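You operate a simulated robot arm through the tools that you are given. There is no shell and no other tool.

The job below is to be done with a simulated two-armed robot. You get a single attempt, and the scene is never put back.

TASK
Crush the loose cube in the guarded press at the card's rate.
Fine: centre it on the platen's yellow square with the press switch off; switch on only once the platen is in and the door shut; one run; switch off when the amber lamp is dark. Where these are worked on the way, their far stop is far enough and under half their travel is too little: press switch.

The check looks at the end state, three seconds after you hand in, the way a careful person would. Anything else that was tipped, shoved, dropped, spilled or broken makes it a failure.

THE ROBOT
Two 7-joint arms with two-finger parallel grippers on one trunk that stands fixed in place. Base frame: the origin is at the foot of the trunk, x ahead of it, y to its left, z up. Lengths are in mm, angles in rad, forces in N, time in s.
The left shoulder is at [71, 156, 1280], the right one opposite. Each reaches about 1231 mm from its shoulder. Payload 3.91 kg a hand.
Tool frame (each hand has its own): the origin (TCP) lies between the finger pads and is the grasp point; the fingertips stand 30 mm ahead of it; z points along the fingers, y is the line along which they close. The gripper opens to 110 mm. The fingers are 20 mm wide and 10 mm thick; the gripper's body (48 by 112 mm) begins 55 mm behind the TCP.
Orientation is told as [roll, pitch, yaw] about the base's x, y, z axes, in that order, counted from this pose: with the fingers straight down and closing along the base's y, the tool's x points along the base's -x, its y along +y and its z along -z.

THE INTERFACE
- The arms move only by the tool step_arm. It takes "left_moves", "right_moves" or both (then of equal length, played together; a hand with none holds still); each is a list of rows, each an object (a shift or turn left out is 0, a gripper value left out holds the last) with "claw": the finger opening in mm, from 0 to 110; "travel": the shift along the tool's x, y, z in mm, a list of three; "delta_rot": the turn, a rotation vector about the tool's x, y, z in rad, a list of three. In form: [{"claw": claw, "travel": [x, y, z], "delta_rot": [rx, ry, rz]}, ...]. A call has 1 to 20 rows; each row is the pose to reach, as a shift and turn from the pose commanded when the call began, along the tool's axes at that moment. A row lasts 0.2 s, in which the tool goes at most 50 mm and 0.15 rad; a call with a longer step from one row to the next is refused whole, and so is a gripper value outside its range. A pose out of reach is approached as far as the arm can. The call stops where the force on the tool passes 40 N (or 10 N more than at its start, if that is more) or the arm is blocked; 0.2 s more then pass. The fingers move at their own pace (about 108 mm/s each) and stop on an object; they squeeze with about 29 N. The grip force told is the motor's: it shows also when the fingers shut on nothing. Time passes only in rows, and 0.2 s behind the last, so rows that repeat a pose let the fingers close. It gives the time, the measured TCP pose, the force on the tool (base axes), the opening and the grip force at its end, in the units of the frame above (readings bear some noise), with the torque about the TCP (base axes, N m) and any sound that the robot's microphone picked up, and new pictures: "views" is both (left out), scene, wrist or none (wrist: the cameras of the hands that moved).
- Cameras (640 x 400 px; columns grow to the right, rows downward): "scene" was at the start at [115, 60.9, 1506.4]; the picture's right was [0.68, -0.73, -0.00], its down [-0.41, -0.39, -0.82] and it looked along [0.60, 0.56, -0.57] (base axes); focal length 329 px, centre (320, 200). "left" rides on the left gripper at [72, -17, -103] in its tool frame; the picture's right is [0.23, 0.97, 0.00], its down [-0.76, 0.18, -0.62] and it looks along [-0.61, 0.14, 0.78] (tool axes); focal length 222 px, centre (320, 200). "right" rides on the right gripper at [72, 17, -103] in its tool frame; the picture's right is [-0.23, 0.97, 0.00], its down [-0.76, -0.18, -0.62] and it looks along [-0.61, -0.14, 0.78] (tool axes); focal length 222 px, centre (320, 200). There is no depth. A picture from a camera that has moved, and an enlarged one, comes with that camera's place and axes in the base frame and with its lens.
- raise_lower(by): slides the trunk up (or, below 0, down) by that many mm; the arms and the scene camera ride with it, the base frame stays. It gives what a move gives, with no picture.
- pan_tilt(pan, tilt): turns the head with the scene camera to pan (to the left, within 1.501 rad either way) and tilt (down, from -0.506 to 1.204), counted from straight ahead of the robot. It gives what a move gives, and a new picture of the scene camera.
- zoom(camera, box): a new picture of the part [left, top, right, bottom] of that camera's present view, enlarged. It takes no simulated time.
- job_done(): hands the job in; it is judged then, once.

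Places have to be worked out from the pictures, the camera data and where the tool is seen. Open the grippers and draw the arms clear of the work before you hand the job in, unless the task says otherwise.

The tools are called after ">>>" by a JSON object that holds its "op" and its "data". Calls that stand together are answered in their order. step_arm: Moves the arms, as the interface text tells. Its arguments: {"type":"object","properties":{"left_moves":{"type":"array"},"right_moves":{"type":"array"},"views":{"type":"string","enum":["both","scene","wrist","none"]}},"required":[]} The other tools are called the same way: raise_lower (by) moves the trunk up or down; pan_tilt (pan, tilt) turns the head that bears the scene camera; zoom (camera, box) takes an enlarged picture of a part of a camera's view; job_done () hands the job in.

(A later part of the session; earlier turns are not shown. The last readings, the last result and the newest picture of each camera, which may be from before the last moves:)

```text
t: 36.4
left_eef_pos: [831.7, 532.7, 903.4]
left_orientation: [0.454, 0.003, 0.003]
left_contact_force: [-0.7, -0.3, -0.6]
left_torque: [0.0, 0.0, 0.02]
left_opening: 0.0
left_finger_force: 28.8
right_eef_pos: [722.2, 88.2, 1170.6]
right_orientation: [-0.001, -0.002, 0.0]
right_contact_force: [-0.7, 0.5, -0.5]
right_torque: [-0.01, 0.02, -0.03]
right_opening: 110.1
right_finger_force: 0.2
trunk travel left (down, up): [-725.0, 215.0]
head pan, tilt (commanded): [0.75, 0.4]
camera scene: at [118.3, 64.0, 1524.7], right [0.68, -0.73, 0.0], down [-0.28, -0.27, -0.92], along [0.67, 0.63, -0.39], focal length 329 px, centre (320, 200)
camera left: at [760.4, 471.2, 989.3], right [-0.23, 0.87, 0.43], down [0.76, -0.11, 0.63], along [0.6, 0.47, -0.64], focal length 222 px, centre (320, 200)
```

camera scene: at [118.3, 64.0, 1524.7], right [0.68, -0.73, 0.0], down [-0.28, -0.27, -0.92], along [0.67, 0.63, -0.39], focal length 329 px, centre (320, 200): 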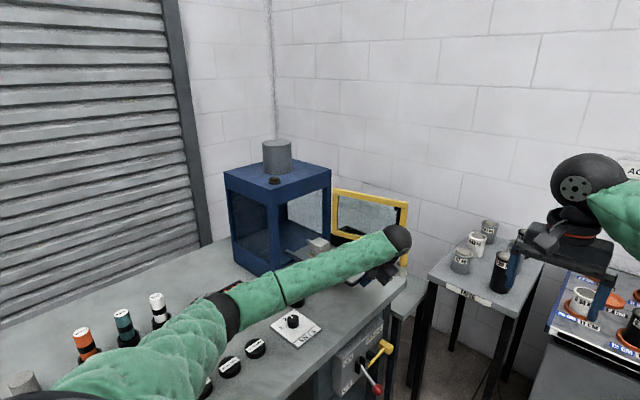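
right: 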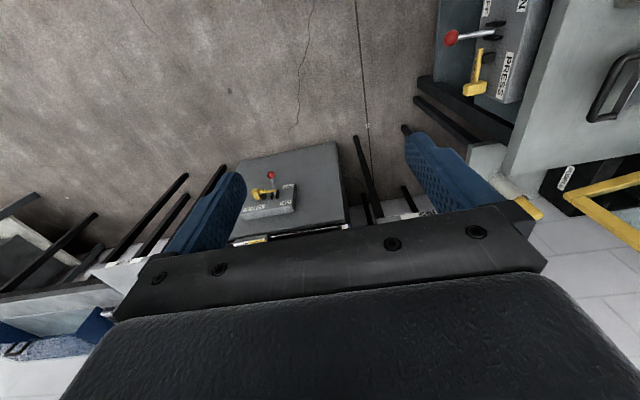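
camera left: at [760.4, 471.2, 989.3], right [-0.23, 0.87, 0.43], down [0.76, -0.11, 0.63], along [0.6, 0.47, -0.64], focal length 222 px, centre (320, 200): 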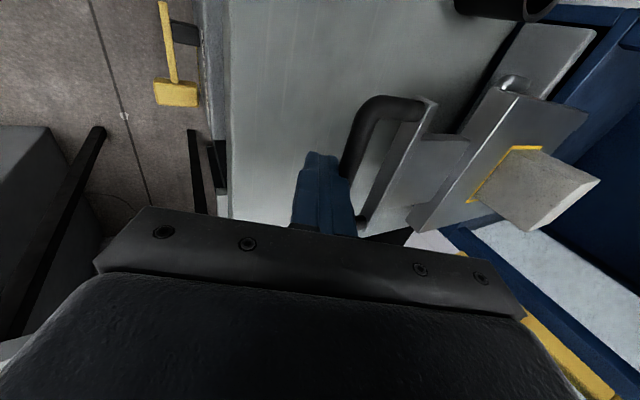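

The fingers now touch the bar and the platen seems to be sliding easily. I check with zooms before pushing on.

>>> {"op": "zoom", "data": {"camera": "scene", "box": [280, 200, 400, 290]}}

>>> {"op": "zoom", "data": {"camera": "left", "box": [280, 60, 620, 250]}}

```text
4.44 times, centred on (340, 245) of scene
camera zoom: at [118.3, 64.0, 1524.7], right [0.68, -0.73, 0.0], down [-0.28, -0.27, -0.92], along [0.67, 0.63, -0.39], focal length 1463 px, centre (231, 0)
```

zoom: 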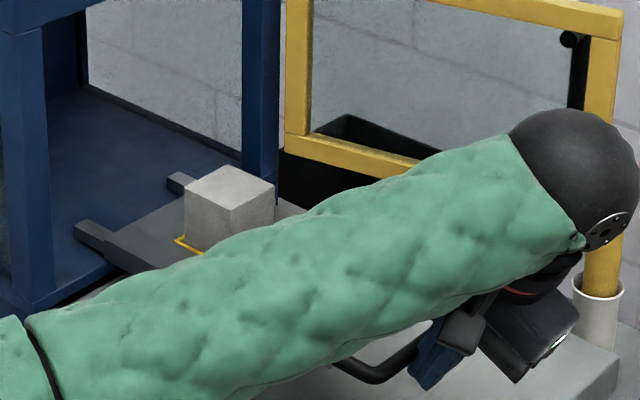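

```text
1.88 times, centred on (450, 155) of left
camera zoom: at [760.4, 471.2, 989.3], right [-0.23, 0.87, 0.43], down [0.76, -0.11, 0.63], along [0.6, 0.47, -0.64], focal length 418 px, centre (75, 285)
```

zoom: 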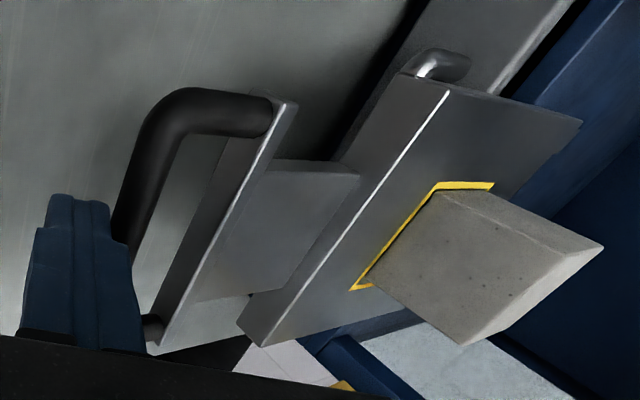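

The platen slides easily and the cube remains centred. I keep pushing smoothly another 190 mm at 50 mm/s.

>>> {"op": "step_arm", "data": {"left_moves": [{"claw": 0, "travel": [0, 4.5, 2.2]}, {"claw": 0, "travel": [0, 12.6, 6.1]}, {"claw": 0, "travel": [0, 21.6, 10.4]}, {"claw": 0, "travel": [0, 30.6, 14.8]}, {"claw": 0, "travel": [0, 39.6, 19.1]}, {"claw": 0, "travel": [0, 48.6, 23.5]}, {"claw": 0, "travel": [0, 57.6, 27.8]}, {"claw": 0, "travel": [0, 66.6, 32.2]}, {"claw": 0, "travel": [0, 75.6, 36.5]}, {"claw": 0, "travel": [0, 84.6, 40.9]}, {"claw": 0, "travel": [0, 93.6, 45.2]}, {"claw": 0, "travel": [0, 102.6, 49.6]}, {"claw": 0, "travel": [0, 111.6, 53.9]}, {"claw": 0, "travel": [0, 120.6, 58.3]}, {"claw": 0, "travel": [0, 129.6, 62.6]}, {"claw": 0, "travel": [0, 138.6, 67]}, {"claw": 0, "travel": [0, 147.6, 71.3]}, {"claw": 0, "travel": [0, 155.7, 75.2]}, {"claw": 0, "travel": [0, 162, 78.3]}, {"claw": 0, "travel": [0, 166.5, 80.4]}], "views": "both"}}

>>> {"op": "zoom", "data": {"camera": "scene", "box": [220, 150, 380, 290]}}

>>> {"op": "zoom", "data": {"camera": "left", "box": [280, 30, 620, 250]}}

```text
t: 40.6
left_eef_pos: [831.8, 716.3, 905.2]
left_orientation: [0.453, 0.003, 0.004]
left_contact_force: [0.0, -1.8, -0.4]
left_torque: [-0.05, 0.0, -0.01]
left_opening: 0.0
left_finger_force: 28.6
right_eef_pos: [721.4, 88.5, 1169.2]
right_orientation: [-0.001, 0.001, -0.002]
right_contact_force: [-0.5, -0.6, 0.5]
right_torque: [0.01, -0.01, 0.0]
right_opening: 110.1
right_finger_force: 0.0
trunk travel left (down, up): [-725.0, 215.0]
head pan, tilt (commanded): [0.75, 0.4]
camera scene: at [118.5, 63.8, 1524.8], right [0.68, -0.73, 0.0], down [-0.29, -0.27, -0.92], along [0.67, 0.63, -0.39], focal length 329 px, centre (320, 200)
camera left: at [759.7, 655.7, 990.7], right [-0.23, 0.87, 0.43], down [0.76, -0.11, 0.64], along [0.6, 0.47, -0.64], focal length 222 px, centre (320, 200)
```

scene: 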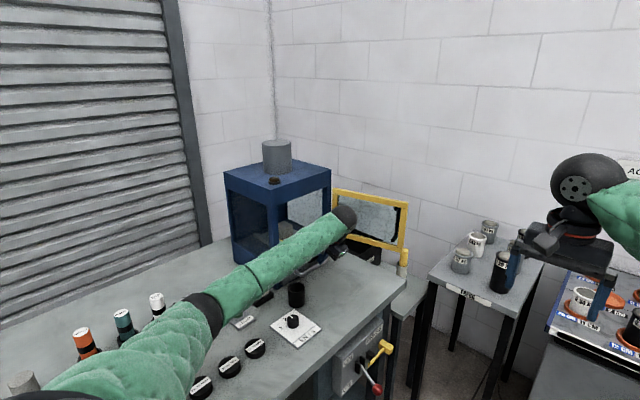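
left: 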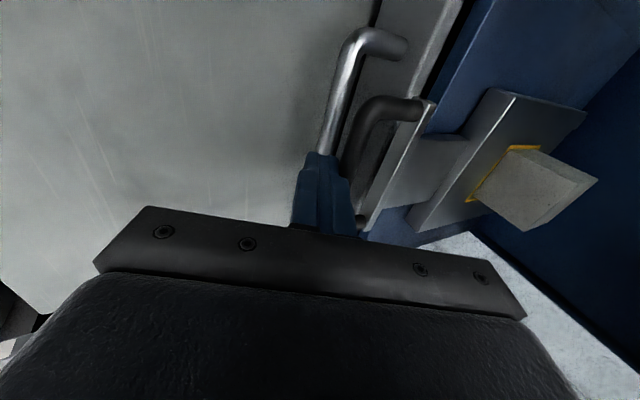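

```text
2.86 times, centred on (300, 220) of scene
camera zoom: at [118.5, 63.8, 1524.8], right [0.68, -0.73, 0.0], down [-0.29, -0.27, -0.92], along [0.67, 0.63, -0.39], focal length 940 px, centre (377, 143)
```

zoom: 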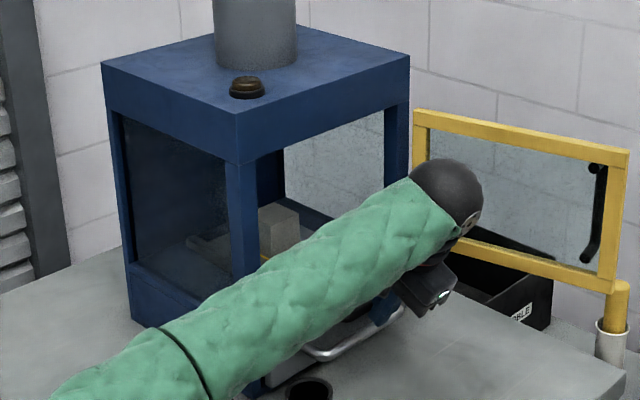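

```text
1.82 times, centred on (450, 140) of left
camera zoom: at [759.7, 655.7, 990.7], right [-0.23, 0.87, 0.43], down [0.76, -0.11, 0.64], along [0.6, 0.47, -0.64], focal length 404 px, centre (84, 309)
```

zoom: 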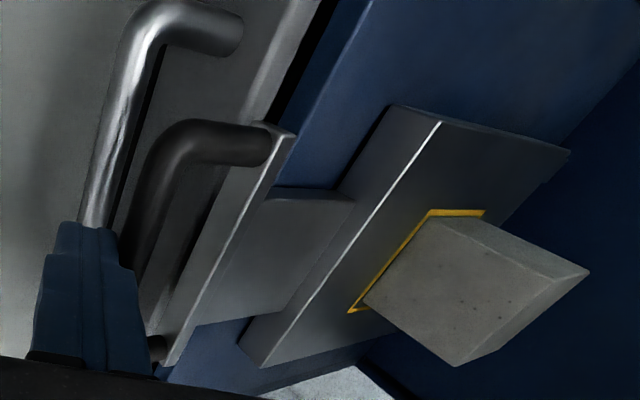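

The platen is nearly in, cube still centred; the drawer's silver handle lies about 40 mm below my fingertips. I continue in 5 mm steps until the stop is felt.

>>> {"op": "step_arm", "data": {"left_moves": [{"claw": 0, "travel": [0, 4.5, 2.2]}, {"claw": 0, "travel": [0, 9, 4.35]}, {"claw": 0, "travel": [0, 13.5, 6.5]}, {"claw": 0, "travel": [0, 18, 8.7]}, {"claw": 0, "travel": [0, 21.6, 10.4]}, {"claw": 0, "travel": [0, 25.2, 12.2]}], "views": "wrist"}}

```text
t: 41.8
left_eef_pos: [830.9, 733.4, 904.3]
left_orientation: [0.448, 0.008, -0.004]
left_contact_force: [-4.8, -17.9, 5.8]
left_torque: [-0.03, 0.11, 0.23]
left_opening: 0.0
left_finger_force: 29.2
right_eef_pos: [721.5, 87.0, 1169.8]
right_orientation: [0.0, 0.0, -0.002]
right_contact_force: [0.2, -0.6, -0.4]
right_torque: [0.02, 0.03, 0.01]
right_opening: 109.8
right_finger_force: 0.0
trunk travel left (down, up): [-725.0, 215.0]
head pan, tilt (commanded): [0.75, 0.4]
stopped in row 6 (left hand): the force on the tool passed its limit at 45 N (the readings are from after the stop); the commanded pose is now the measured one
camera left: at [760.4, 673.7, 990.6], right [-0.22, 0.88, 0.42], down [0.77, -0.11, 0.63], along [0.6, 0.47, -0.65], focal length 222 px, centre (320, 200)
```

left: 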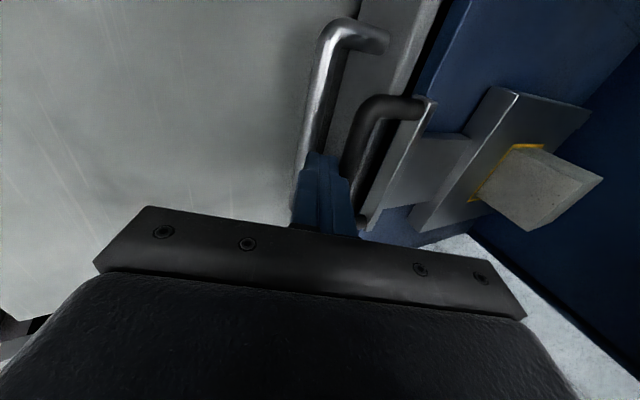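

The push stopped at 45 N with TCP y≈733. I need to see whether this is the platen's end stop or the fingertip touching the drawer handle.

>>> {"op": "zoom", "data": {"camera": "left", "box": [270, 10, 450, 240]}}

>>> {"op": "zoom", "data": {"camera": "scene", "box": [220, 130, 400, 290]}}

```text
1.74 times, centred on (360, 125) of left
camera zoom: at [760.4, 673.7, 990.6], right [-0.22, 0.88, 0.42], down [0.77, -0.11, 0.63], along [0.6, 0.47, -0.65], focal length 386 px, centre (250, 330)
```

zoom: 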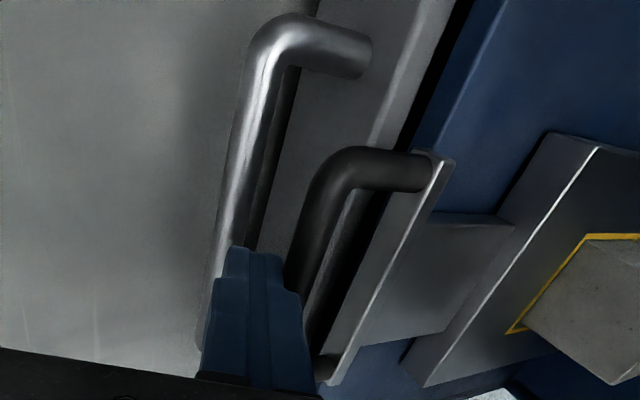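

```text
2.50 times, centred on (310, 210) of scene
camera zoom: at [117.8, 62.9, 1525.0], right [0.68, -0.73, 0.0], down [-0.28, -0.27, -0.92], along [0.67, 0.63, -0.39], focal length 823 px, centre (345, 175)
```

zoom: 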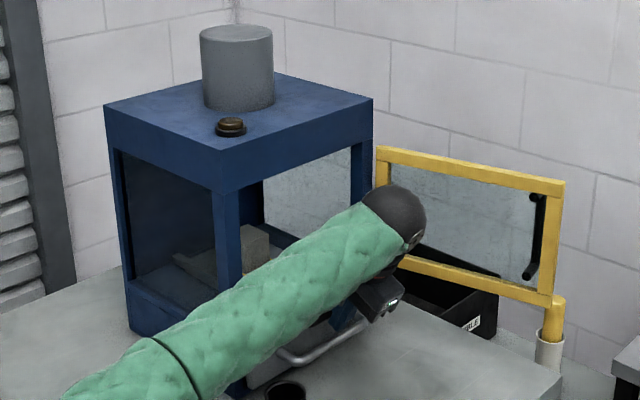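

By my estimate the square is now near y≈936, about the middle of the press (roof spans y 803–1057), so this looks like the end stop. I probe a few mm further to confirm it no longer moves.

>>> {"op": "step_arm", "data": {"left_moves": [{"claw": 0, "travel": [0, 2.7, 1.3]}, {"claw": 0, "travel": [0, 5.4, 2.6]}, {"claw": 0, "travel": [0, 8.1, 3.9]}, {"claw": 0, "travel": [0, 10.8, 5.2]}], "views": "wrist"}}

```text
t: 42.3
left_eef_pos: [831.6, 734.6, 903.1]
left_orientation: [0.447, 0.008, -0.007]
left_contact_force: [-2.3, -22.2, 7.8]
left_torque: [-0.05, 0.05, 0.23]
left_opening: 0.0
left_finger_force: 29.0
right_eef_pos: [721.5, 87.2, 1170.1]
right_orientation: [0.001, 0.0, -0.001]
right_contact_force: [-0.1, 0.6, -0.8]
right_torque: [-0.02, -0.03, 0.02]
right_opening: 110.2
right_finger_force: 0.1
trunk travel left (down, up): [-725.0, 215.0]
head pan, tilt (commanded): [0.75, 0.4]
stopped in row 2 (left hand): the force on the tool passed its limit at 44 N (the readings are from after the stop); the commanded pose is now the measured one
camera left: at [760.7, 675.0, 989.6], right [-0.22, 0.88, 0.42], down [0.77, -0.11, 0.63], along [0.6, 0.46, -0.65], focal length 222 px, centre (320, 200)
```

left: 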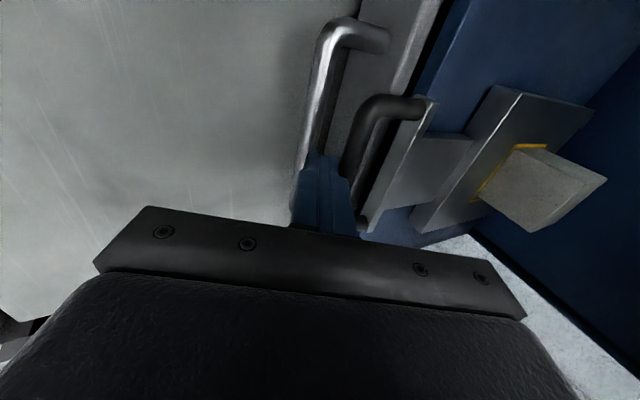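

The platen doesn't move further under 44 N, so it is against its stop. I back off the handle, rise and straighten the hand to look at the press and door.

>>> {"op": "step_arm", "data": {"left_moves": [{"claw": 0, "travel": [0, -31.5, -15.2]}, {"claw": 0, "travel": [0, -63.1, -30.3]}, {"claw": 0, "travel": [0, -77.1, -70.3]}, {"claw": 0, "travel": [0, -66.6, -115.2], "delta_rot": [0.1, 0, 0]}, {"claw": 0, "travel": [0, -47.1, -155.7], "delta_rot": [0.22, 0, 0]}, {"claw": 0, "travel": [0, -27.7, -196.3], "delta_rot": [0.34, 0, 0]}, {"claw": 0, "travel": [0, -8.2, -236.8], "delta_rot": [0.447, 0, 0]}, {"claw": 0, "travel": [0, 9.2, -272.9], "delta_rot": [0.447, 0, 0]}, {"claw": 0, "travel": [0, 9.2, -272.9], "delta_rot": [0.447, 0, 0]}], "views": "both"}}

>>> {"op": "zoom", "data": {"camera": "scene", "box": [220, 130, 420, 300]}}

```text
t: 44.3
left_eef_pos: [833.7, 630.7, 1153.6]
left_orientation: [-0.001, 0.011, -0.003]
left_contact_force: [-0.1, -0.1, 0.9]
left_torque: [0.0, 0.01, 0.02]
left_opening: 0.0
left_finger_force: 28.9
right_eef_pos: [722.1, 88.4, 1169.5]
right_orientation: [-0.001, 0.0, 0.0]
right_contact_force: [-0.8, 0.3, 0.2]
right_torque: [-0.01, 0.04, -0.02]
right_opening: 110.1
right_finger_force: 0.1
trunk travel left (down, up): [-725.0, 215.0]
head pan, tilt (commanded): [0.75, 0.4]
camera scene: at [119.1, 64.5, 1524.6], right [0.68, -0.73, 0.0], down [-0.29, -0.27, -0.92], along [0.67, 0.63, -0.39], focal length 329 px, centre (320, 200)
camera left: at [762.9, 614.7, 1257.6], right [-0.22, 0.97, 0.0], down [0.77, 0.18, 0.61], along [0.6, 0.14, -0.79], focal length 222 px, centre (320, 200)
```

scene: 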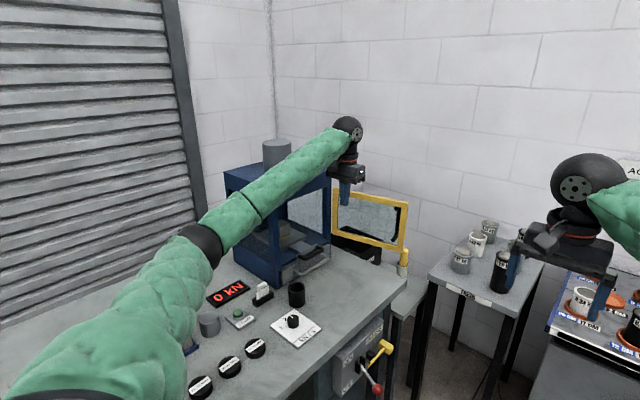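
left: 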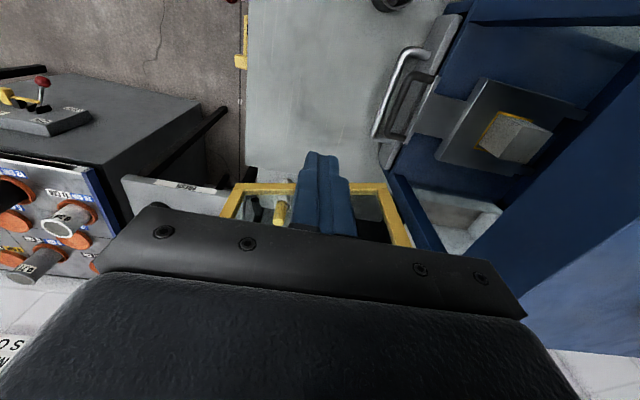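

```text
2.35 times, centred on (320, 215) of scene
camera zoom: at [119.1, 64.5, 1524.6], right [0.68, -0.73, 0.0], down [-0.29, -0.27, -0.92], along [0.67, 0.63, -0.39], focal length 774 px, centre (320, 165)
```

zoom: 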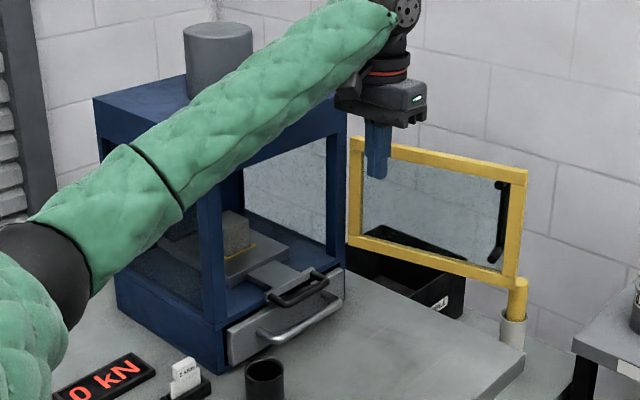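

The platen sits inside with the cube still centred, and the handle clears the door line. The door's hinge is near (963, 784), its free end near (1026, 524), top at z≈1097, handle on its outer (+x) face; I now reach over the door's top with closed fingers tilted outward, aiming above (1056, 612).

>>> {"op": "step_arm", "data": {"left_moves": [{"claw": 0, "travel": [-20, -2, -36]}, {"claw": 0, "travel": [-62, -6, -40], "delta_rot": [0, -0.1, 0]}, {"claw": 0, "travel": [-105, -10, -40], "delta_rot": [0, -0.22, 0]}, {"claw": 0, "travel": [-148, -14, -40], "delta_rot": [0, -0.34, 0]}, {"claw": 0, "travel": [-190, -17, -40], "delta_rot": [0, -0.45, 0]}, {"claw": 0, "travel": [-222, -19, -40], "delta_rot": [0, -0.45, 0]}, {"claw": 0, "travel": [-222, -19, -40], "delta_rot": [0, -0.45, 0]}], "views": "both"}}

>>> {"op": "zoom", "data": {"camera": "scene", "box": [300, 90, 460, 260]}}

```text
t: 45.9
left_eef_pos: [1055.8, 607.3, 1189.4]
left_orientation: [-0.001, -0.44, -0.004]
left_contact_force: [-0.2, 1.0, 0.6]
left_torque: [0.0, -0.01, -0.01]
left_opening: 0.0
left_finger_force: 29.3
right_eef_pos: [720.3, 88.1, 1170.1]
right_orientation: [-0.002, 0.001, -0.001]
right_contact_force: [-0.5, 0.0, 0.3]
right_torque: [-0.03, 0.0, 0.0]
right_opening: 109.9
right_finger_force: 0.1
trunk travel left (down, up): [-725.0, 215.0]
head pan, tilt (commanded): [0.75, 0.4]
camera scene: at [117.7, 64.6, 1524.8], right [0.68, -0.73, 0.0], down [-0.28, -0.27, -0.92], along [0.67, 0.63, -0.39], focal length 329 px, centre (320, 200)
camera left: at [946.9, 591.0, 1252.8], right [-0.2, 0.97, -0.1], down [0.42, 0.18, 0.89], along [0.88, 0.14, -0.45], focal length 222 px, centre (320, 200)
```

scene: 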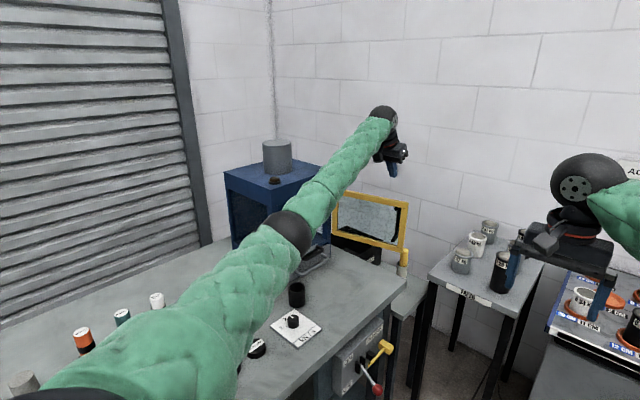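
left: 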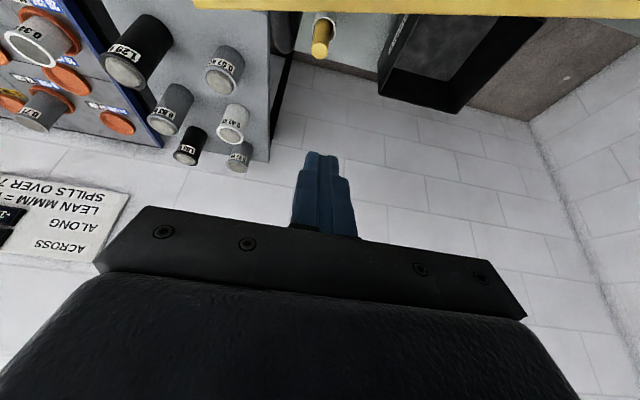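

```text
2.35 times, centred on (380, 175) of scene
camera zoom: at [117.7, 64.6, 1524.8], right [0.68, -0.73, 0.0], down [-0.28, -0.27, -0.92], along [0.67, 0.63, -0.39], focal length 774 px, centre (179, 259)
```

zoom: 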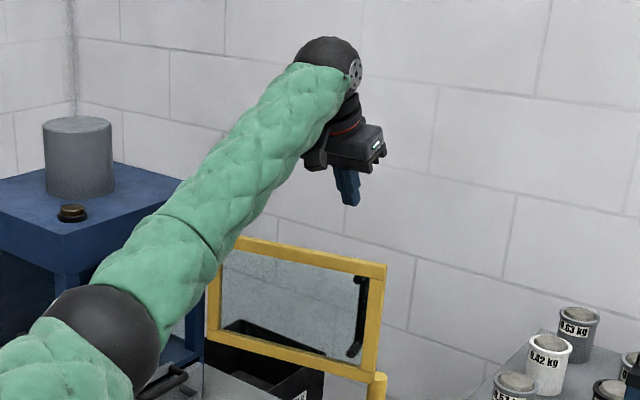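

The hand reached over; the door's top outer edge lies near x≈1011 at this y, about 30 mm inside of my planned descent. I lower straight down behind the door to z≈1092.

>>> {"op": "step_arm", "data": {"left_moves": [{"claw": 0, "travel": [17, 0, 36.2]}, {"claw": 0, "travel": [32, 0, 67.9]}, {"claw": 0, "travel": [41.3, 0, 87.8]}, {"claw": 0, "travel": [41.3, 0, 87.8]}], "views": "both"}}

>>> {"op": "zoom", "data": {"camera": "scene", "box": [300, 90, 460, 260]}}

```text
t: 46.9
left_eef_pos: [1056.4, 606.4, 1090.8]
left_orientation: [0.0, -0.441, -0.003]
left_contact_force: [0.2, 1.7, -0.3]
left_torque: [0.01, 0.02, -0.02]
left_opening: 0.2
left_finger_force: 29.0
right_eef_pos: [721.5, 88.7, 1171.0]
right_orientation: [0.0, -0.001, -0.001]
right_contact_force: [-0.5, 0.2, 0.0]
right_torque: [-0.01, -0.01, -0.01]
right_opening: 109.9
right_finger_force: 0.0
trunk travel left (down, up): [-725.0, 215.0]
head pan, tilt (commanded): [0.75, 0.4]
camera scene: at [118.4, 63.8, 1524.7], right [0.68, -0.73, 0.0], down [-0.29, -0.27, -0.92], along [0.67, 0.63, -0.39], focal length 329 px, centre (320, 200)
camera left: at [947.5, 591.2, 1154.2], right [-0.2, 0.97, -0.1], down [0.42, 0.18, 0.89], along [0.88, 0.14, -0.45], focal length 222 px, centre (320, 200)
```

scene: 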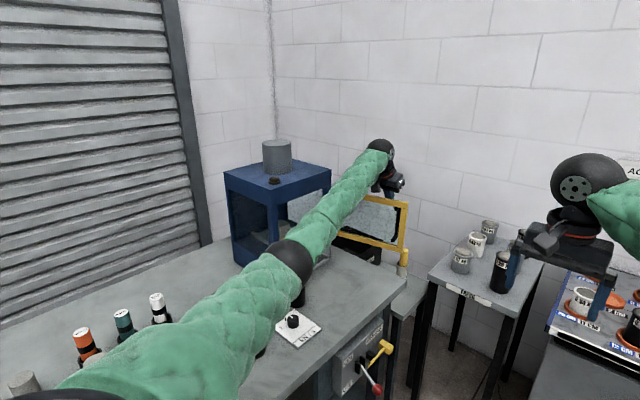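
left: 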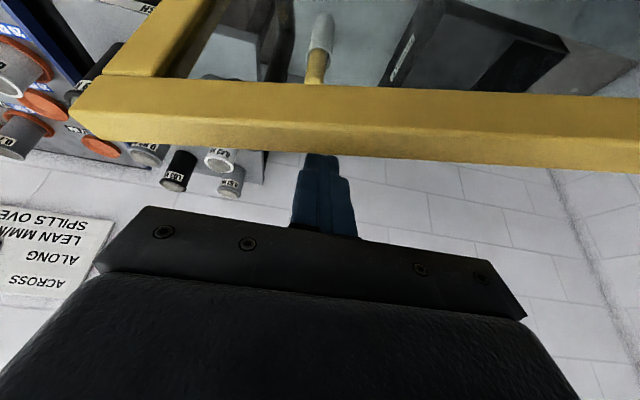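

```text
2.35 times, centred on (380, 175) of scene
camera zoom: at [118.4, 63.8, 1524.7], right [0.68, -0.73, 0.0], down [-0.29, -0.27, -0.92], along [0.67, 0.63, -0.39], focal length 774 px, centre (179, 259)
```

zoom: 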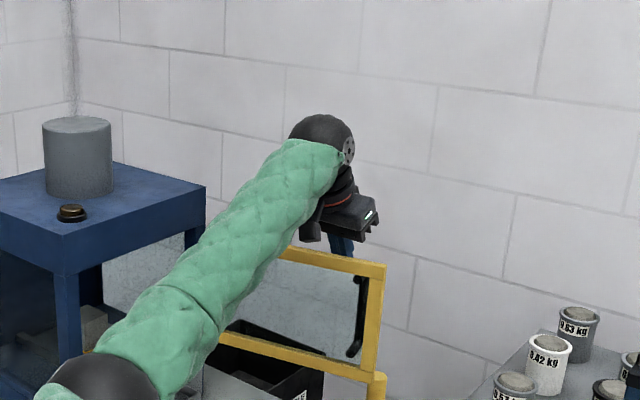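

The wrist view shows the finger tucked behind the door's top bar. I now draw the door along an arc about its hinge, first a quarter of the way, checking forces.

>>> {"op": "step_arm", "data": {"left_moves": [{"claw": 0, "travel": [13.6, 0, -6.4]}, {"claw": 0, "travel": [26.2, 0.9, -12.4]}, {"claw": 0, "travel": [40.5, -4, -19]}, {"claw": 0, "travel": [55, -7.5, -25.9]}, {"claw": 0, "travel": [69.7, -9.7, -32.8]}, {"claw": 0, "travel": [84.5, -10.4, -39.8]}], "views": "both"}}

```text
t: 48.3
left_eef_pos: [960.7, 596.8, 1092.3]
left_orientation: [0.001, -0.44, -0.004]
left_contact_force: [0.3, 0.1, -0.7]
left_torque: [-0.03, -0.03, 0.04]
left_opening: 0.1
left_finger_force: 28.9
right_eef_pos: [721.4, 88.2, 1170.1]
right_orientation: [-0.001, 0.0, -0.002]
right_contact_force: [-0.1, 0.1, 0.8]
right_torque: [0.01, -0.02, 0.02]
right_opening: 110.3
right_finger_force: 0.1
trunk travel left (down, up): [-725.0, 215.0]
head pan, tilt (commanded): [0.75, 0.4]
camera scene: at [117.9, 64.2, 1524.8], right [0.68, -0.73, 0.0], down [-0.28, -0.27, -0.92], along [0.67, 0.63, -0.39], focal length 329 px, centre (320, 200)
camera left: at [853.2, 580.4, 1155.5], right [-0.2, 0.97, -0.1], down [0.42, 0.18, 0.89], along [0.88, 0.14, -0.45], focal length 222 px, centre (320, 200)
```

scene: 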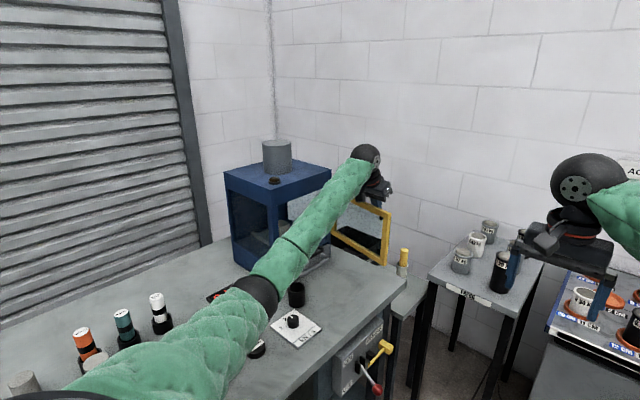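
left: 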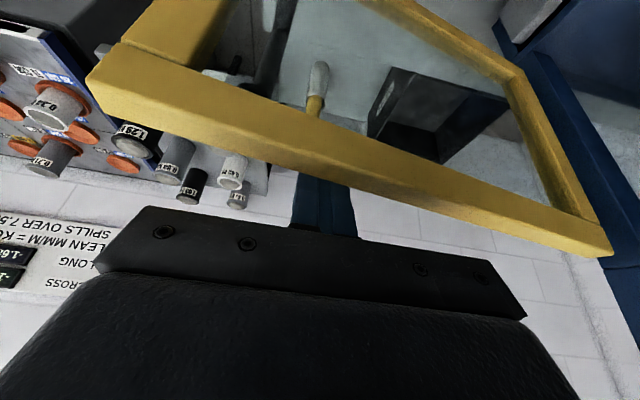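

The door follows with almost no force. I continue the arc toward about 50° open.

>>> {"op": "step_arm", "data": {"left_moves": [{"claw": 0, "travel": [14.8, 0.7, -7]}, {"claw": 0, "travel": [29.5, 2.9, -13.9]}, {"claw": 0, "travel": [44.1, 6.4, -20.7]}, {"claw": 0, "travel": [58.2, 11.3, -27.4]}, {"claw": 0, "travel": [71.9, 17.6, -33.9]}, {"claw": 0, "travel": [85.1, 25.2, -40]}, {"claw": 0, "travel": [97.6, 34, -45.9]}, {"claw": 0, "travel": [109.3, 44, -51.5]}], "views": "both"}}

```text
t: 50.1
left_eef_pos: [839.5, 641.2, 1092.9]
left_orientation: [-0.001, -0.439, -0.005]
left_contact_force: [0.2, 0.2, 0.1]
left_torque: [0.0, -0.01, -0.01]
left_opening: 0.2
left_finger_force: 29.1
right_eef_pos: [722.5, 88.7, 1170.3]
right_orientation: [0.001, -0.001, -0.001]
right_contact_force: [0.0, -0.4, -0.3]
right_torque: [0.01, -0.01, -0.03]
right_opening: 109.8
right_finger_force: 0.1
trunk travel left (down, up): [-725.0, 215.0]
head pan, tilt (commanded): [0.75, 0.4]
camera scene: at [117.9, 64.1, 1524.8], right [0.68, -0.73, 0.0], down [-0.28, -0.27, -0.92], along [0.67, 0.63, -0.39], focal length 329 px, centre (320, 200)
camera left: at [731.1, 624.3, 1155.4], right [-0.2, 0.97, -0.1], down [0.42, 0.18, 0.89], along [0.88, 0.14, -0.45], focal length 222 px, centre (320, 200)
```

scene: 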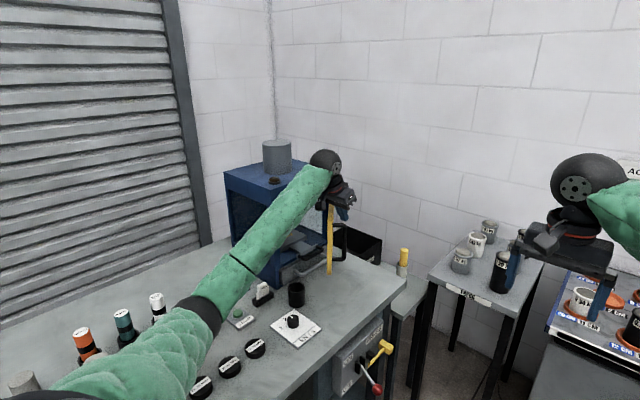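
left: 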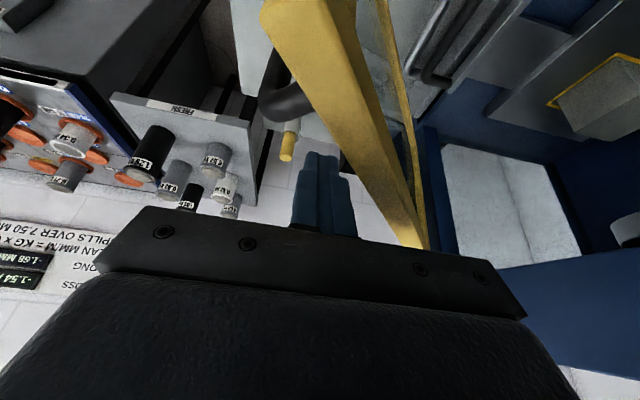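

The door is now roughly half shut and stands edge-on to the scene camera. I continue the arc to about 18° open, which still keeps the hand's body clear of the roof.

>>> {"op": "step_arm", "data": {"left_moves": [{"claw": 0, "travel": [11, 11.1, -5.2]}, {"claw": 0, "travel": [21, 23.2, -9.9]}, {"claw": 0, "travel": [30, 36.2, -14.1]}, {"claw": 0, "travel": [38, 50, -17.9]}, {"claw": 0, "travel": [44.9, 64.5, -21.1]}, {"claw": 0, "travel": [44.9, 64.5, -21.1]}], "views": "both"}}

```text
t: 51.5
left_eef_pos: [792.3, 707.8, 1094.2]
left_orientation: [0.001, -0.439, -0.004]
left_contact_force: [1.1, -0.1, -0.7]
left_torque: [-0.02, 0.02, -0.02]
left_opening: 0.0
left_finger_force: 29.5
right_eef_pos: [720.9, 86.8, 1169.9]
right_orientation: [-0.001, -0.001, -0.002]
right_contact_force: [0.3, 0.8, 1.0]
right_torque: [-0.03, 0.01, 0.01]
right_opening: 109.9
right_finger_force: 0.1
trunk travel left (down, up): [-725.0, 215.0]
head pan, tilt (commanded): [0.75, 0.4]
camera scene: at [118.6, 63.7, 1524.7], right [0.68, -0.73, 0.0], down [-0.29, -0.27, -0.92], along [0.67, 0.63, -0.39], focal length 329 px, centre (320, 200)
camera left: at [683.6, 691.1, 1156.6], right [-0.2, 0.97, -0.1], down [0.42, 0.18, 0.89], along [0.88, 0.14, -0.45], focal length 222 px, centre (320, 200)
```

scene: 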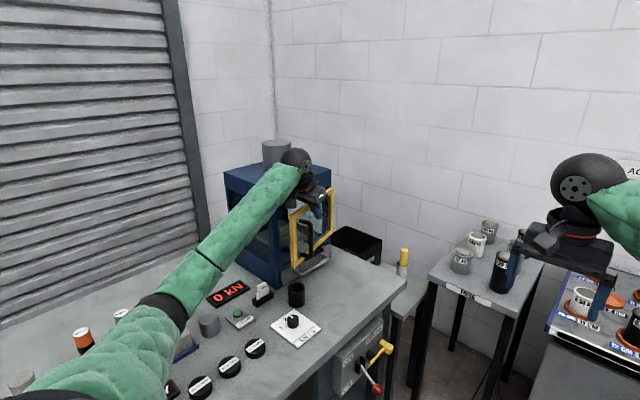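
left: 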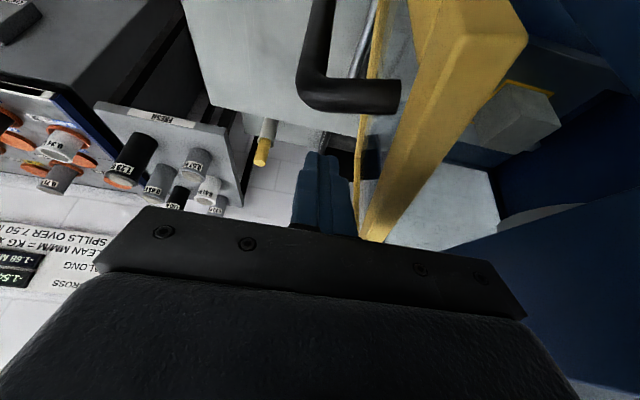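

The door is nearly shut with its handle facing out. I zoom to judge the remaining angle.

>>> {"op": "zoom", "data": {"camera": "scene", "box": [210, 120, 370, 290]}}

>>> {"op": "zoom", "data": {"camera": "left", "box": [270, 0, 600, 240]}}

```text
2.35 times, centred on (290, 205) of scene
camera zoom: at [118.6, 63.7, 1524.7], right [0.68, -0.73, 0.0], down [-0.29, -0.27, -0.92], along [0.67, 0.63, -0.39], focal length 774 px, centre (391, 188)
```

zoom: 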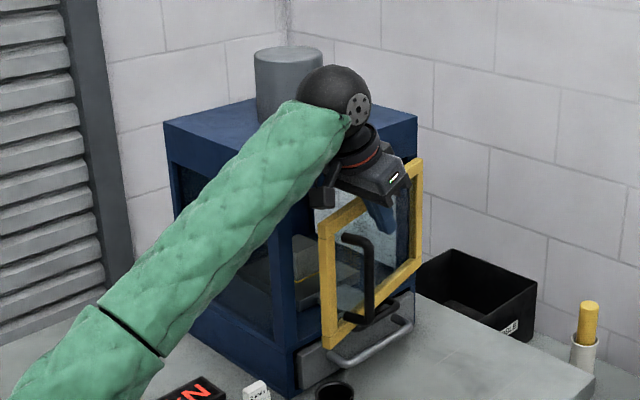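

```text
1.67 times, centred on (435, 120) of left
camera zoom: at [683.6, 691.1, 1156.6], right [-0.2, 0.97, -0.1], down [0.42, 0.18, 0.89], along [0.88, 0.14, -0.45], focal length 370 px, centre (128, 333)
```

zoom: 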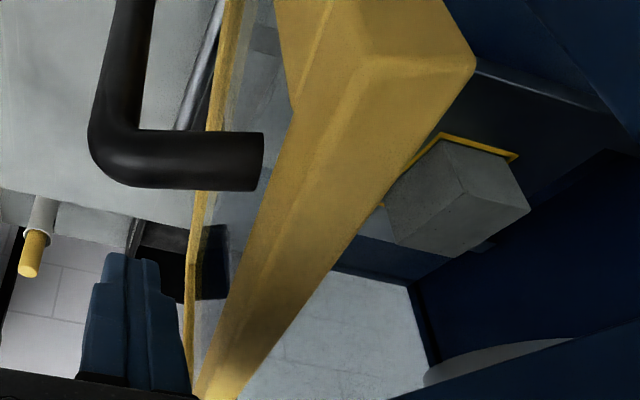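

About 10° remains. I back off toward -y and straighten the pitch before making the final push with the hand tilted away from the roof.

>>> {"op": "step_arm", "data": {"left_moves": [{"claw": 0, "travel": [0, -35, 0]}, {"claw": 0, "travel": [-8.5, -75, -18.1], "delta_rot": [0, 0.1, 0]}, {"claw": 0, "travel": [-8.5, -90, -18.1], "delta_rot": [0, 0.22, 0]}, {"claw": 0, "travel": [-8.5, -90, -18.1], "delta_rot": [0, 0.34, 0]}, {"claw": 0, "travel": [-8.5, -90, -18.1], "delta_rot": [0, 0.44, 0]}, {"claw": 0, "travel": [-8.5, -90, -18.1], "delta_rot": [0, 0.44, 0]}], "views": "none"}}

>>> {"op": "step_arm", "data": {"left_moves": [{"claw": 0, "delta_rot": [-0.14, 0, 0]}, {"claw": 0, "delta_rot": [-0.28, 0, 0]}, {"claw": 0, "delta_rot": [-0.42, 0, 0]}, {"claw": 0, "delta_rot": [-0.56, 0, 0]}, {"claw": 0, "delta_rot": [-0.6, 0, 0]}, {"claw": 0, "delta_rot": [-0.6, 0, 0]}], "views": "both"}}

>>> {"op": "zoom", "data": {"camera": "scene", "box": [210, 120, 370, 290]}}

```text
t: 52.9
left_eef_pos: [791.8, 619.2, 1114.1]
left_orientation: [0.001, 0.0, -0.004]
left_contact_force: [-0.2, 0.4, -0.4]
left_torque: [0.02, -0.02, 0.03]
left_opening: 0.1
left_finger_force: 28.2
right_eef_pos: [721.8, 87.0, 1169.3]
right_orientation: [0.001, 0.0, -0.002]
right_contact_force: [0.2, 0.0, 0.3]
right_torque: [0.01, 0.01, -0.02]
right_opening: 110.1
right_finger_force: 0.1
trunk travel left (down, up): [-725.0, 215.0]
head pan, tilt (commanded): [0.75, 0.4]
```

```text
t: 54.3
left_eef_pos: [791.5, 617.8, 1112.8]
left_orientation: [0.6, 0.002, -0.004]
left_contact_force: [1.4, 0.7, 0.0]
left_torque: [0.01, 0.01, -0.01]
left_opening: 0.0
left_finger_force: 28.5
right_eef_pos: [721.2, 88.3, 1170.6]
right_orientation: [-0.002, 0.0, 0.0]
right_contact_force: [-0.6, 0.3, 0.3]
right_torque: [0.01, 0.0, 0.0]
right_opening: 110.0
right_finger_force: 0.0
trunk travel left (down, up): [-725.0, 215.0]
head pan, tilt (commanded): [0.75, 0.4]
camera scene: at [118.3, 63.8, 1524.7], right [0.68, -0.73, 0.0], down [-0.28, -0.27, -0.92], along [0.67, 0.63, -0.39], focal length 329 px, centre (320, 200)
camera left: at [719.6, 544.0, 1188.5], right [-0.22, 0.8, 0.55], down [0.76, -0.21, 0.61], along [0.61, 0.56, -0.57], focal length 222 px, centre (320, 200)
```

scene: 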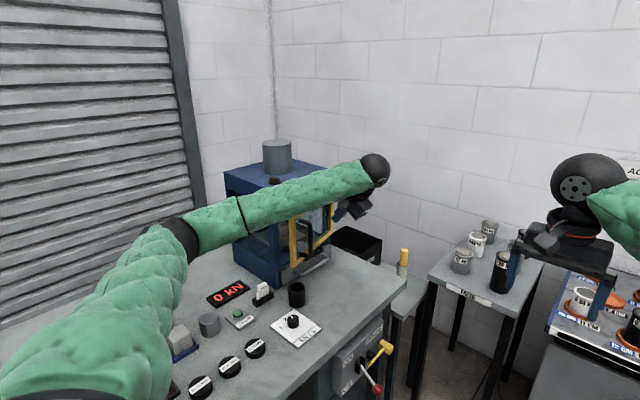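
left: 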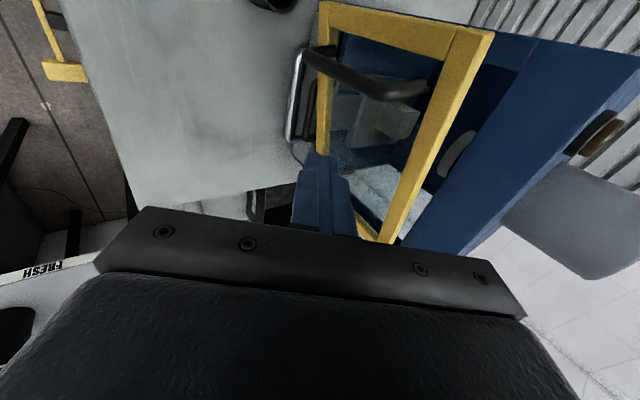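

```text
2.35 times, centred on (290, 205) of scene
camera zoom: at [118.3, 63.8, 1524.7], right [0.68, -0.73, 0.0], down [-0.28, -0.27, -0.92], along [0.67, 0.63, -0.39], focal length 774 px, centre (391, 188)
```

zoom: 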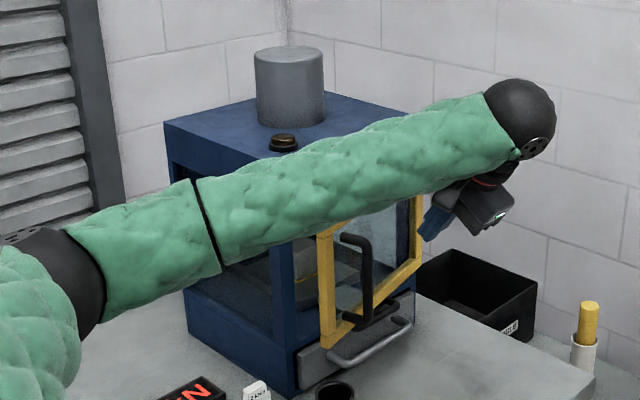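

The hand is now tilted clear of the roof with the tips aimed at the top bar. I push toward +y until the door meets its stop.

>>> {"op": "step_arm", "data": {"left_moves": [{"claw": 0, "travel": [0, 16.8, 28.5]}, {"claw": 0, "travel": [0, 41.6, 45.5]}, {"claw": 0, "travel": [0, 66.4, 62.4]}, {"claw": 0, "travel": [0, 78.7, 70.9]}, {"claw": 0, "travel": [0, 87, 76.5]}, {"claw": 0, "travel": [0, 93.6, 81]}, {"claw": 0, "travel": [0, 100.2, 85.6]}, {"claw": 0, "travel": [0, 106.8, 90.1]}], "views": "both"}}

>>> {"op": "zoom", "data": {"camera": "scene", "box": [210, 120, 370, 290]}}

```text
t: 56.1
left_eef_pos: [791.6, 756.0, 1095.6]
left_orientation: [0.601, 0.0, -0.003]
left_contact_force: [0.7, -0.2, -0.4]
left_torque: [0.01, 0.01, 0.02]
left_opening: 0.0
left_finger_force: 29.1
right_eef_pos: [721.9, 88.7, 1170.7]
right_orientation: [-0.001, -0.002, -0.003]
right_contact_force: [-0.7, -0.7, 0.4]
right_torque: [0.0, 0.0, 0.01]
right_opening: 109.8
right_finger_force: 0.0
trunk travel left (down, up): [-725.0, 215.0]
head pan, tilt (commanded): [0.75, 0.4]
camera scene: at [118.3, 64.2, 1524.7], right [0.68, -0.73, 0.0], down [-0.28, -0.27, -0.92], along [0.67, 0.63, -0.39], focal length 329 px, centre (320, 200)
camera left: at [720.3, 683.6, 1173.4], right [-0.22, 0.8, 0.55], down [0.76, -0.21, 0.61], along [0.61, 0.56, -0.57], focal length 222 px, centre (320, 200)
```

scene: 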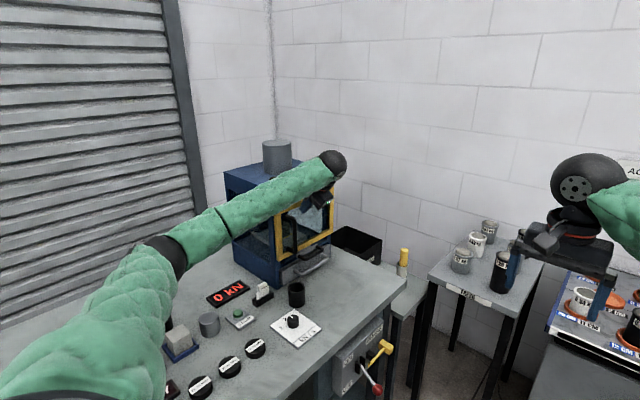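
left: 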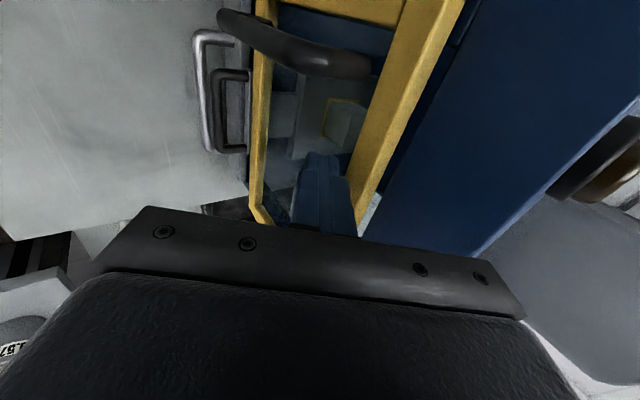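

```text
2.35 times, centred on (290, 205) of scene
camera zoom: at [118.3, 64.2, 1524.7], right [0.68, -0.73, 0.0], down [-0.28, -0.27, -0.92], along [0.67, 0.63, -0.39], focal length 774 px, centre (391, 188)
```

zoom: 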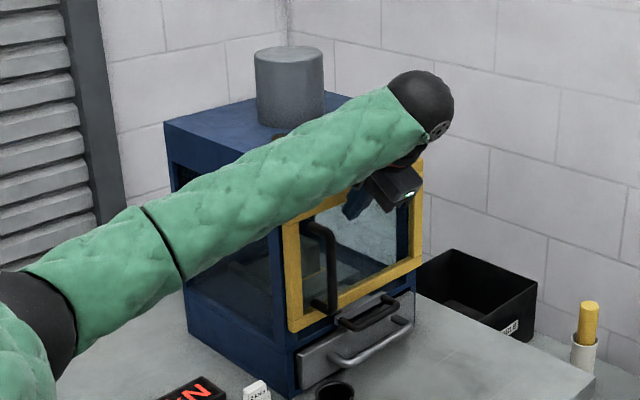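

The door looks almost flush. I keep pushing in small steps until a firm stop is felt.

>>> {"op": "step_arm", "data": {"left_moves": [{"claw": 0, "travel": [0, 4.1, 2.8]}, {"claw": 0, "travel": [0, 8.2, 5.6]}, {"claw": 0, "travel": [0, 12.4, 8.5]}, {"claw": 0, "travel": [0, 16.5, 11.3]}, {"claw": 0, "travel": [0, 20.6, 14.1]}], "views": "both"}}

>>> {"op": "zoom", "data": {"camera": "scene", "box": [210, 120, 370, 290]}}

```text
t: 57.0
left_eef_pos: [793.2, 763.9, 1098.3]
left_orientation: [0.595, 0.005, -0.009]
left_contact_force: [-8.5, -20.6, 5.5]
left_torque: [-0.27, 0.21, 0.29]
left_opening: 0.0
left_finger_force: 28.9
right_eef_pos: [721.0, 86.7, 1170.6]
right_orientation: [0.0, -0.003, -0.004]
right_contact_force: [0.4, 0.2, -0.3]
right_torque: [-0.02, 0.0, -0.01]
right_opening: 109.9
right_finger_force: 0.1
trunk travel left (down, up): [-725.0, 215.0]
head pan, tilt (commanded): [0.75, 0.4]
stopped in row 4 (left hand): the force on the tool passed its limit at 46 N (the readings are from after the stop); the commanded pose is now the measured one
camera scene: at [116.6, 61.6, 1525.2], right [0.68, -0.73, 0.0], down [-0.28, -0.26, -0.92], along [0.67, 0.63, -0.39], focal length 329 px, centre (320, 200)
camera left: at [721.3, 693.0, 1174.2], right [-0.22, 0.81, 0.55], down [0.76, -0.21, 0.61], along [0.61, 0.55, -0.57], focal length 222 px, centre (320, 200)
```

scene: 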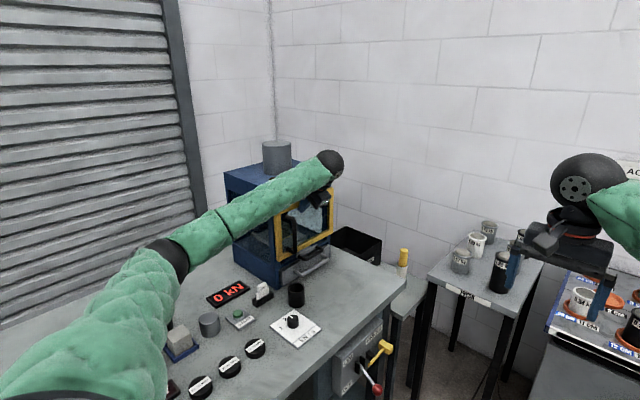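
left: 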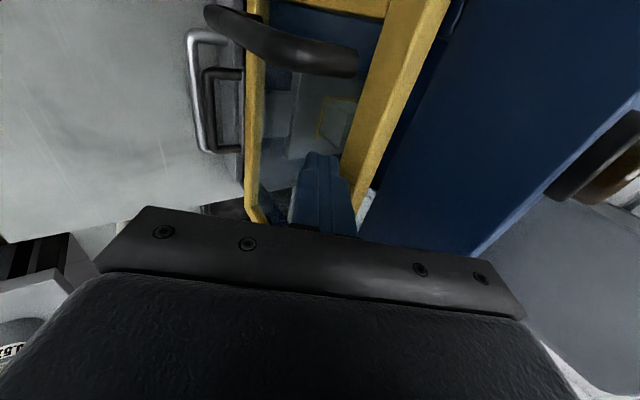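

```text
2.35 times, centred on (290, 205) of scene
camera zoom: at [116.6, 61.6, 1525.2], right [0.68, -0.73, 0.0], down [-0.28, -0.26, -0.92], along [0.67, 0.63, -0.39], focal length 774 px, centre (391, 188)
```

zoom: 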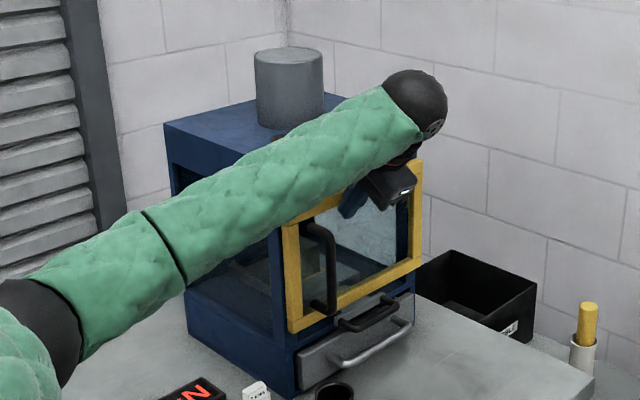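

A firm stop is felt at 46 N. I zoom to verify that the door is flush with the press frame.

>>> {"op": "zoom", "data": {"camera": "left", "box": [200, 0, 480, 240]}}

>>> {"op": "zoom", "data": {"camera": "scene", "box": [260, 180, 350, 290]}}

```text
1.67 times, centred on (340, 120) of left
camera zoom: at [721.3, 693.0, 1174.2], right [-0.22, 0.81, 0.55], down [0.76, -0.21, 0.61], along [0.61, 0.55, -0.57], focal length 370 px, centre (287, 333)
```

zoom: 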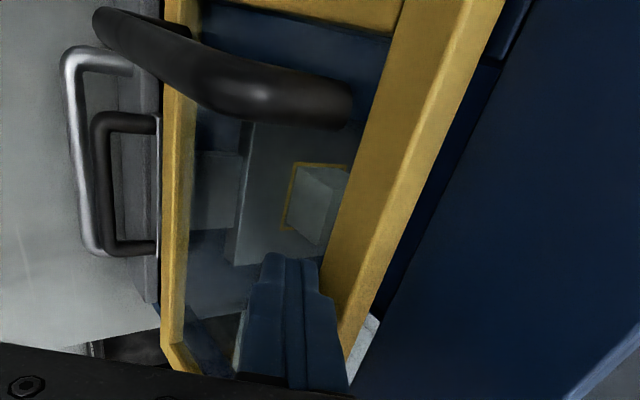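

```text
3.64 times, centred on (305, 235) of scene
camera zoom: at [116.6, 61.6, 1525.2], right [0.68, -0.73, 0.0], down [-0.28, -0.26, -0.92], along [0.67, 0.63, -0.39], focal length 1197 px, centre (374, 73)
```

zoom: 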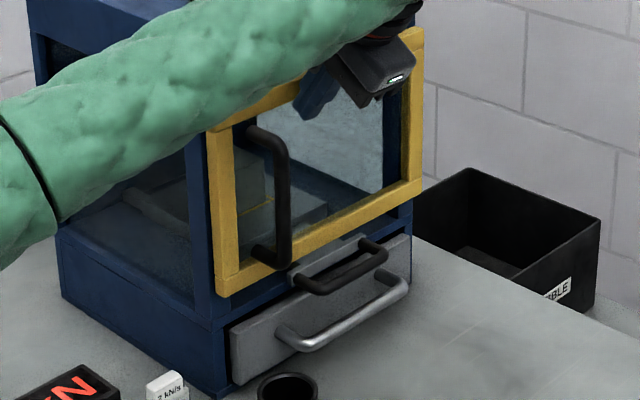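

The door edge measures y≈792 at both ends, so it is shut. I back the hand off and start toward the press switch in front of the bench.

>>> {"op": "step_arm", "data": {"left_moves": [{"claw": 0, "travel": [0, -33, -22]}, {"claw": 0, "travel": [0, -74, -50]}, {"claw": 0, "travel": [0, -112, -75]}, {"claw": 0, "travel": [0, -145, -105]}, {"claw": 0, "travel": [0, -145, -105]}], "views": "scene"}}

>>> {"op": "zoom", "data": {"camera": "scene", "box": [210, 120, 370, 290]}}

```text
t: 58.2
left_eef_pos: [791.3, 591.8, 1100.6]
left_orientation: [0.596, 0.005, -0.006]
left_contact_force: [0.9, 0.6, 0.2]
left_torque: [-0.02, 0.01, -0.03]
left_opening: 0.1
left_finger_force: 28.9
right_eef_pos: [721.2, 88.8, 1168.9]
right_orientation: [-0.001, -0.001, 0.0]
right_contact_force: [0.2, 0.7, -0.2]
right_torque: [0.0, 0.03, 0.04]
right_opening: 110.0
right_finger_force: 0.0
trunk travel left (down, up): [-725.0, 215.0]
head pan, tilt (commanded): [0.75, 0.4]
camera scene: at [117.9, 65.2, 1524.7], right [0.68, -0.73, 0.0], down [-0.28, -0.27, -0.92], along [0.67, 0.63, -0.39], focal length 329 px, centre (320, 200)
```

scene: 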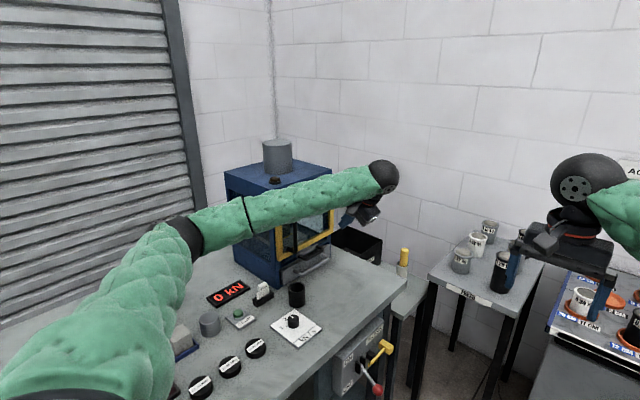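

```text
2.35 times, centred on (290, 205) of scene
camera zoom: at [117.9, 65.2, 1524.7], right [0.68, -0.73, 0.0], down [-0.28, -0.27, -0.92], along [0.67, 0.63, -0.39], focal length 774 px, centre (391, 188)
```

zoom: 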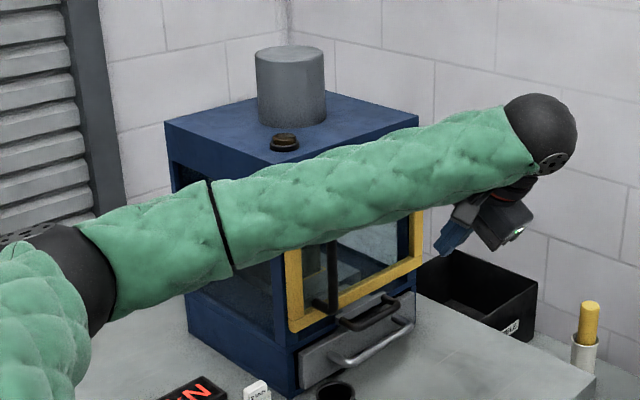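

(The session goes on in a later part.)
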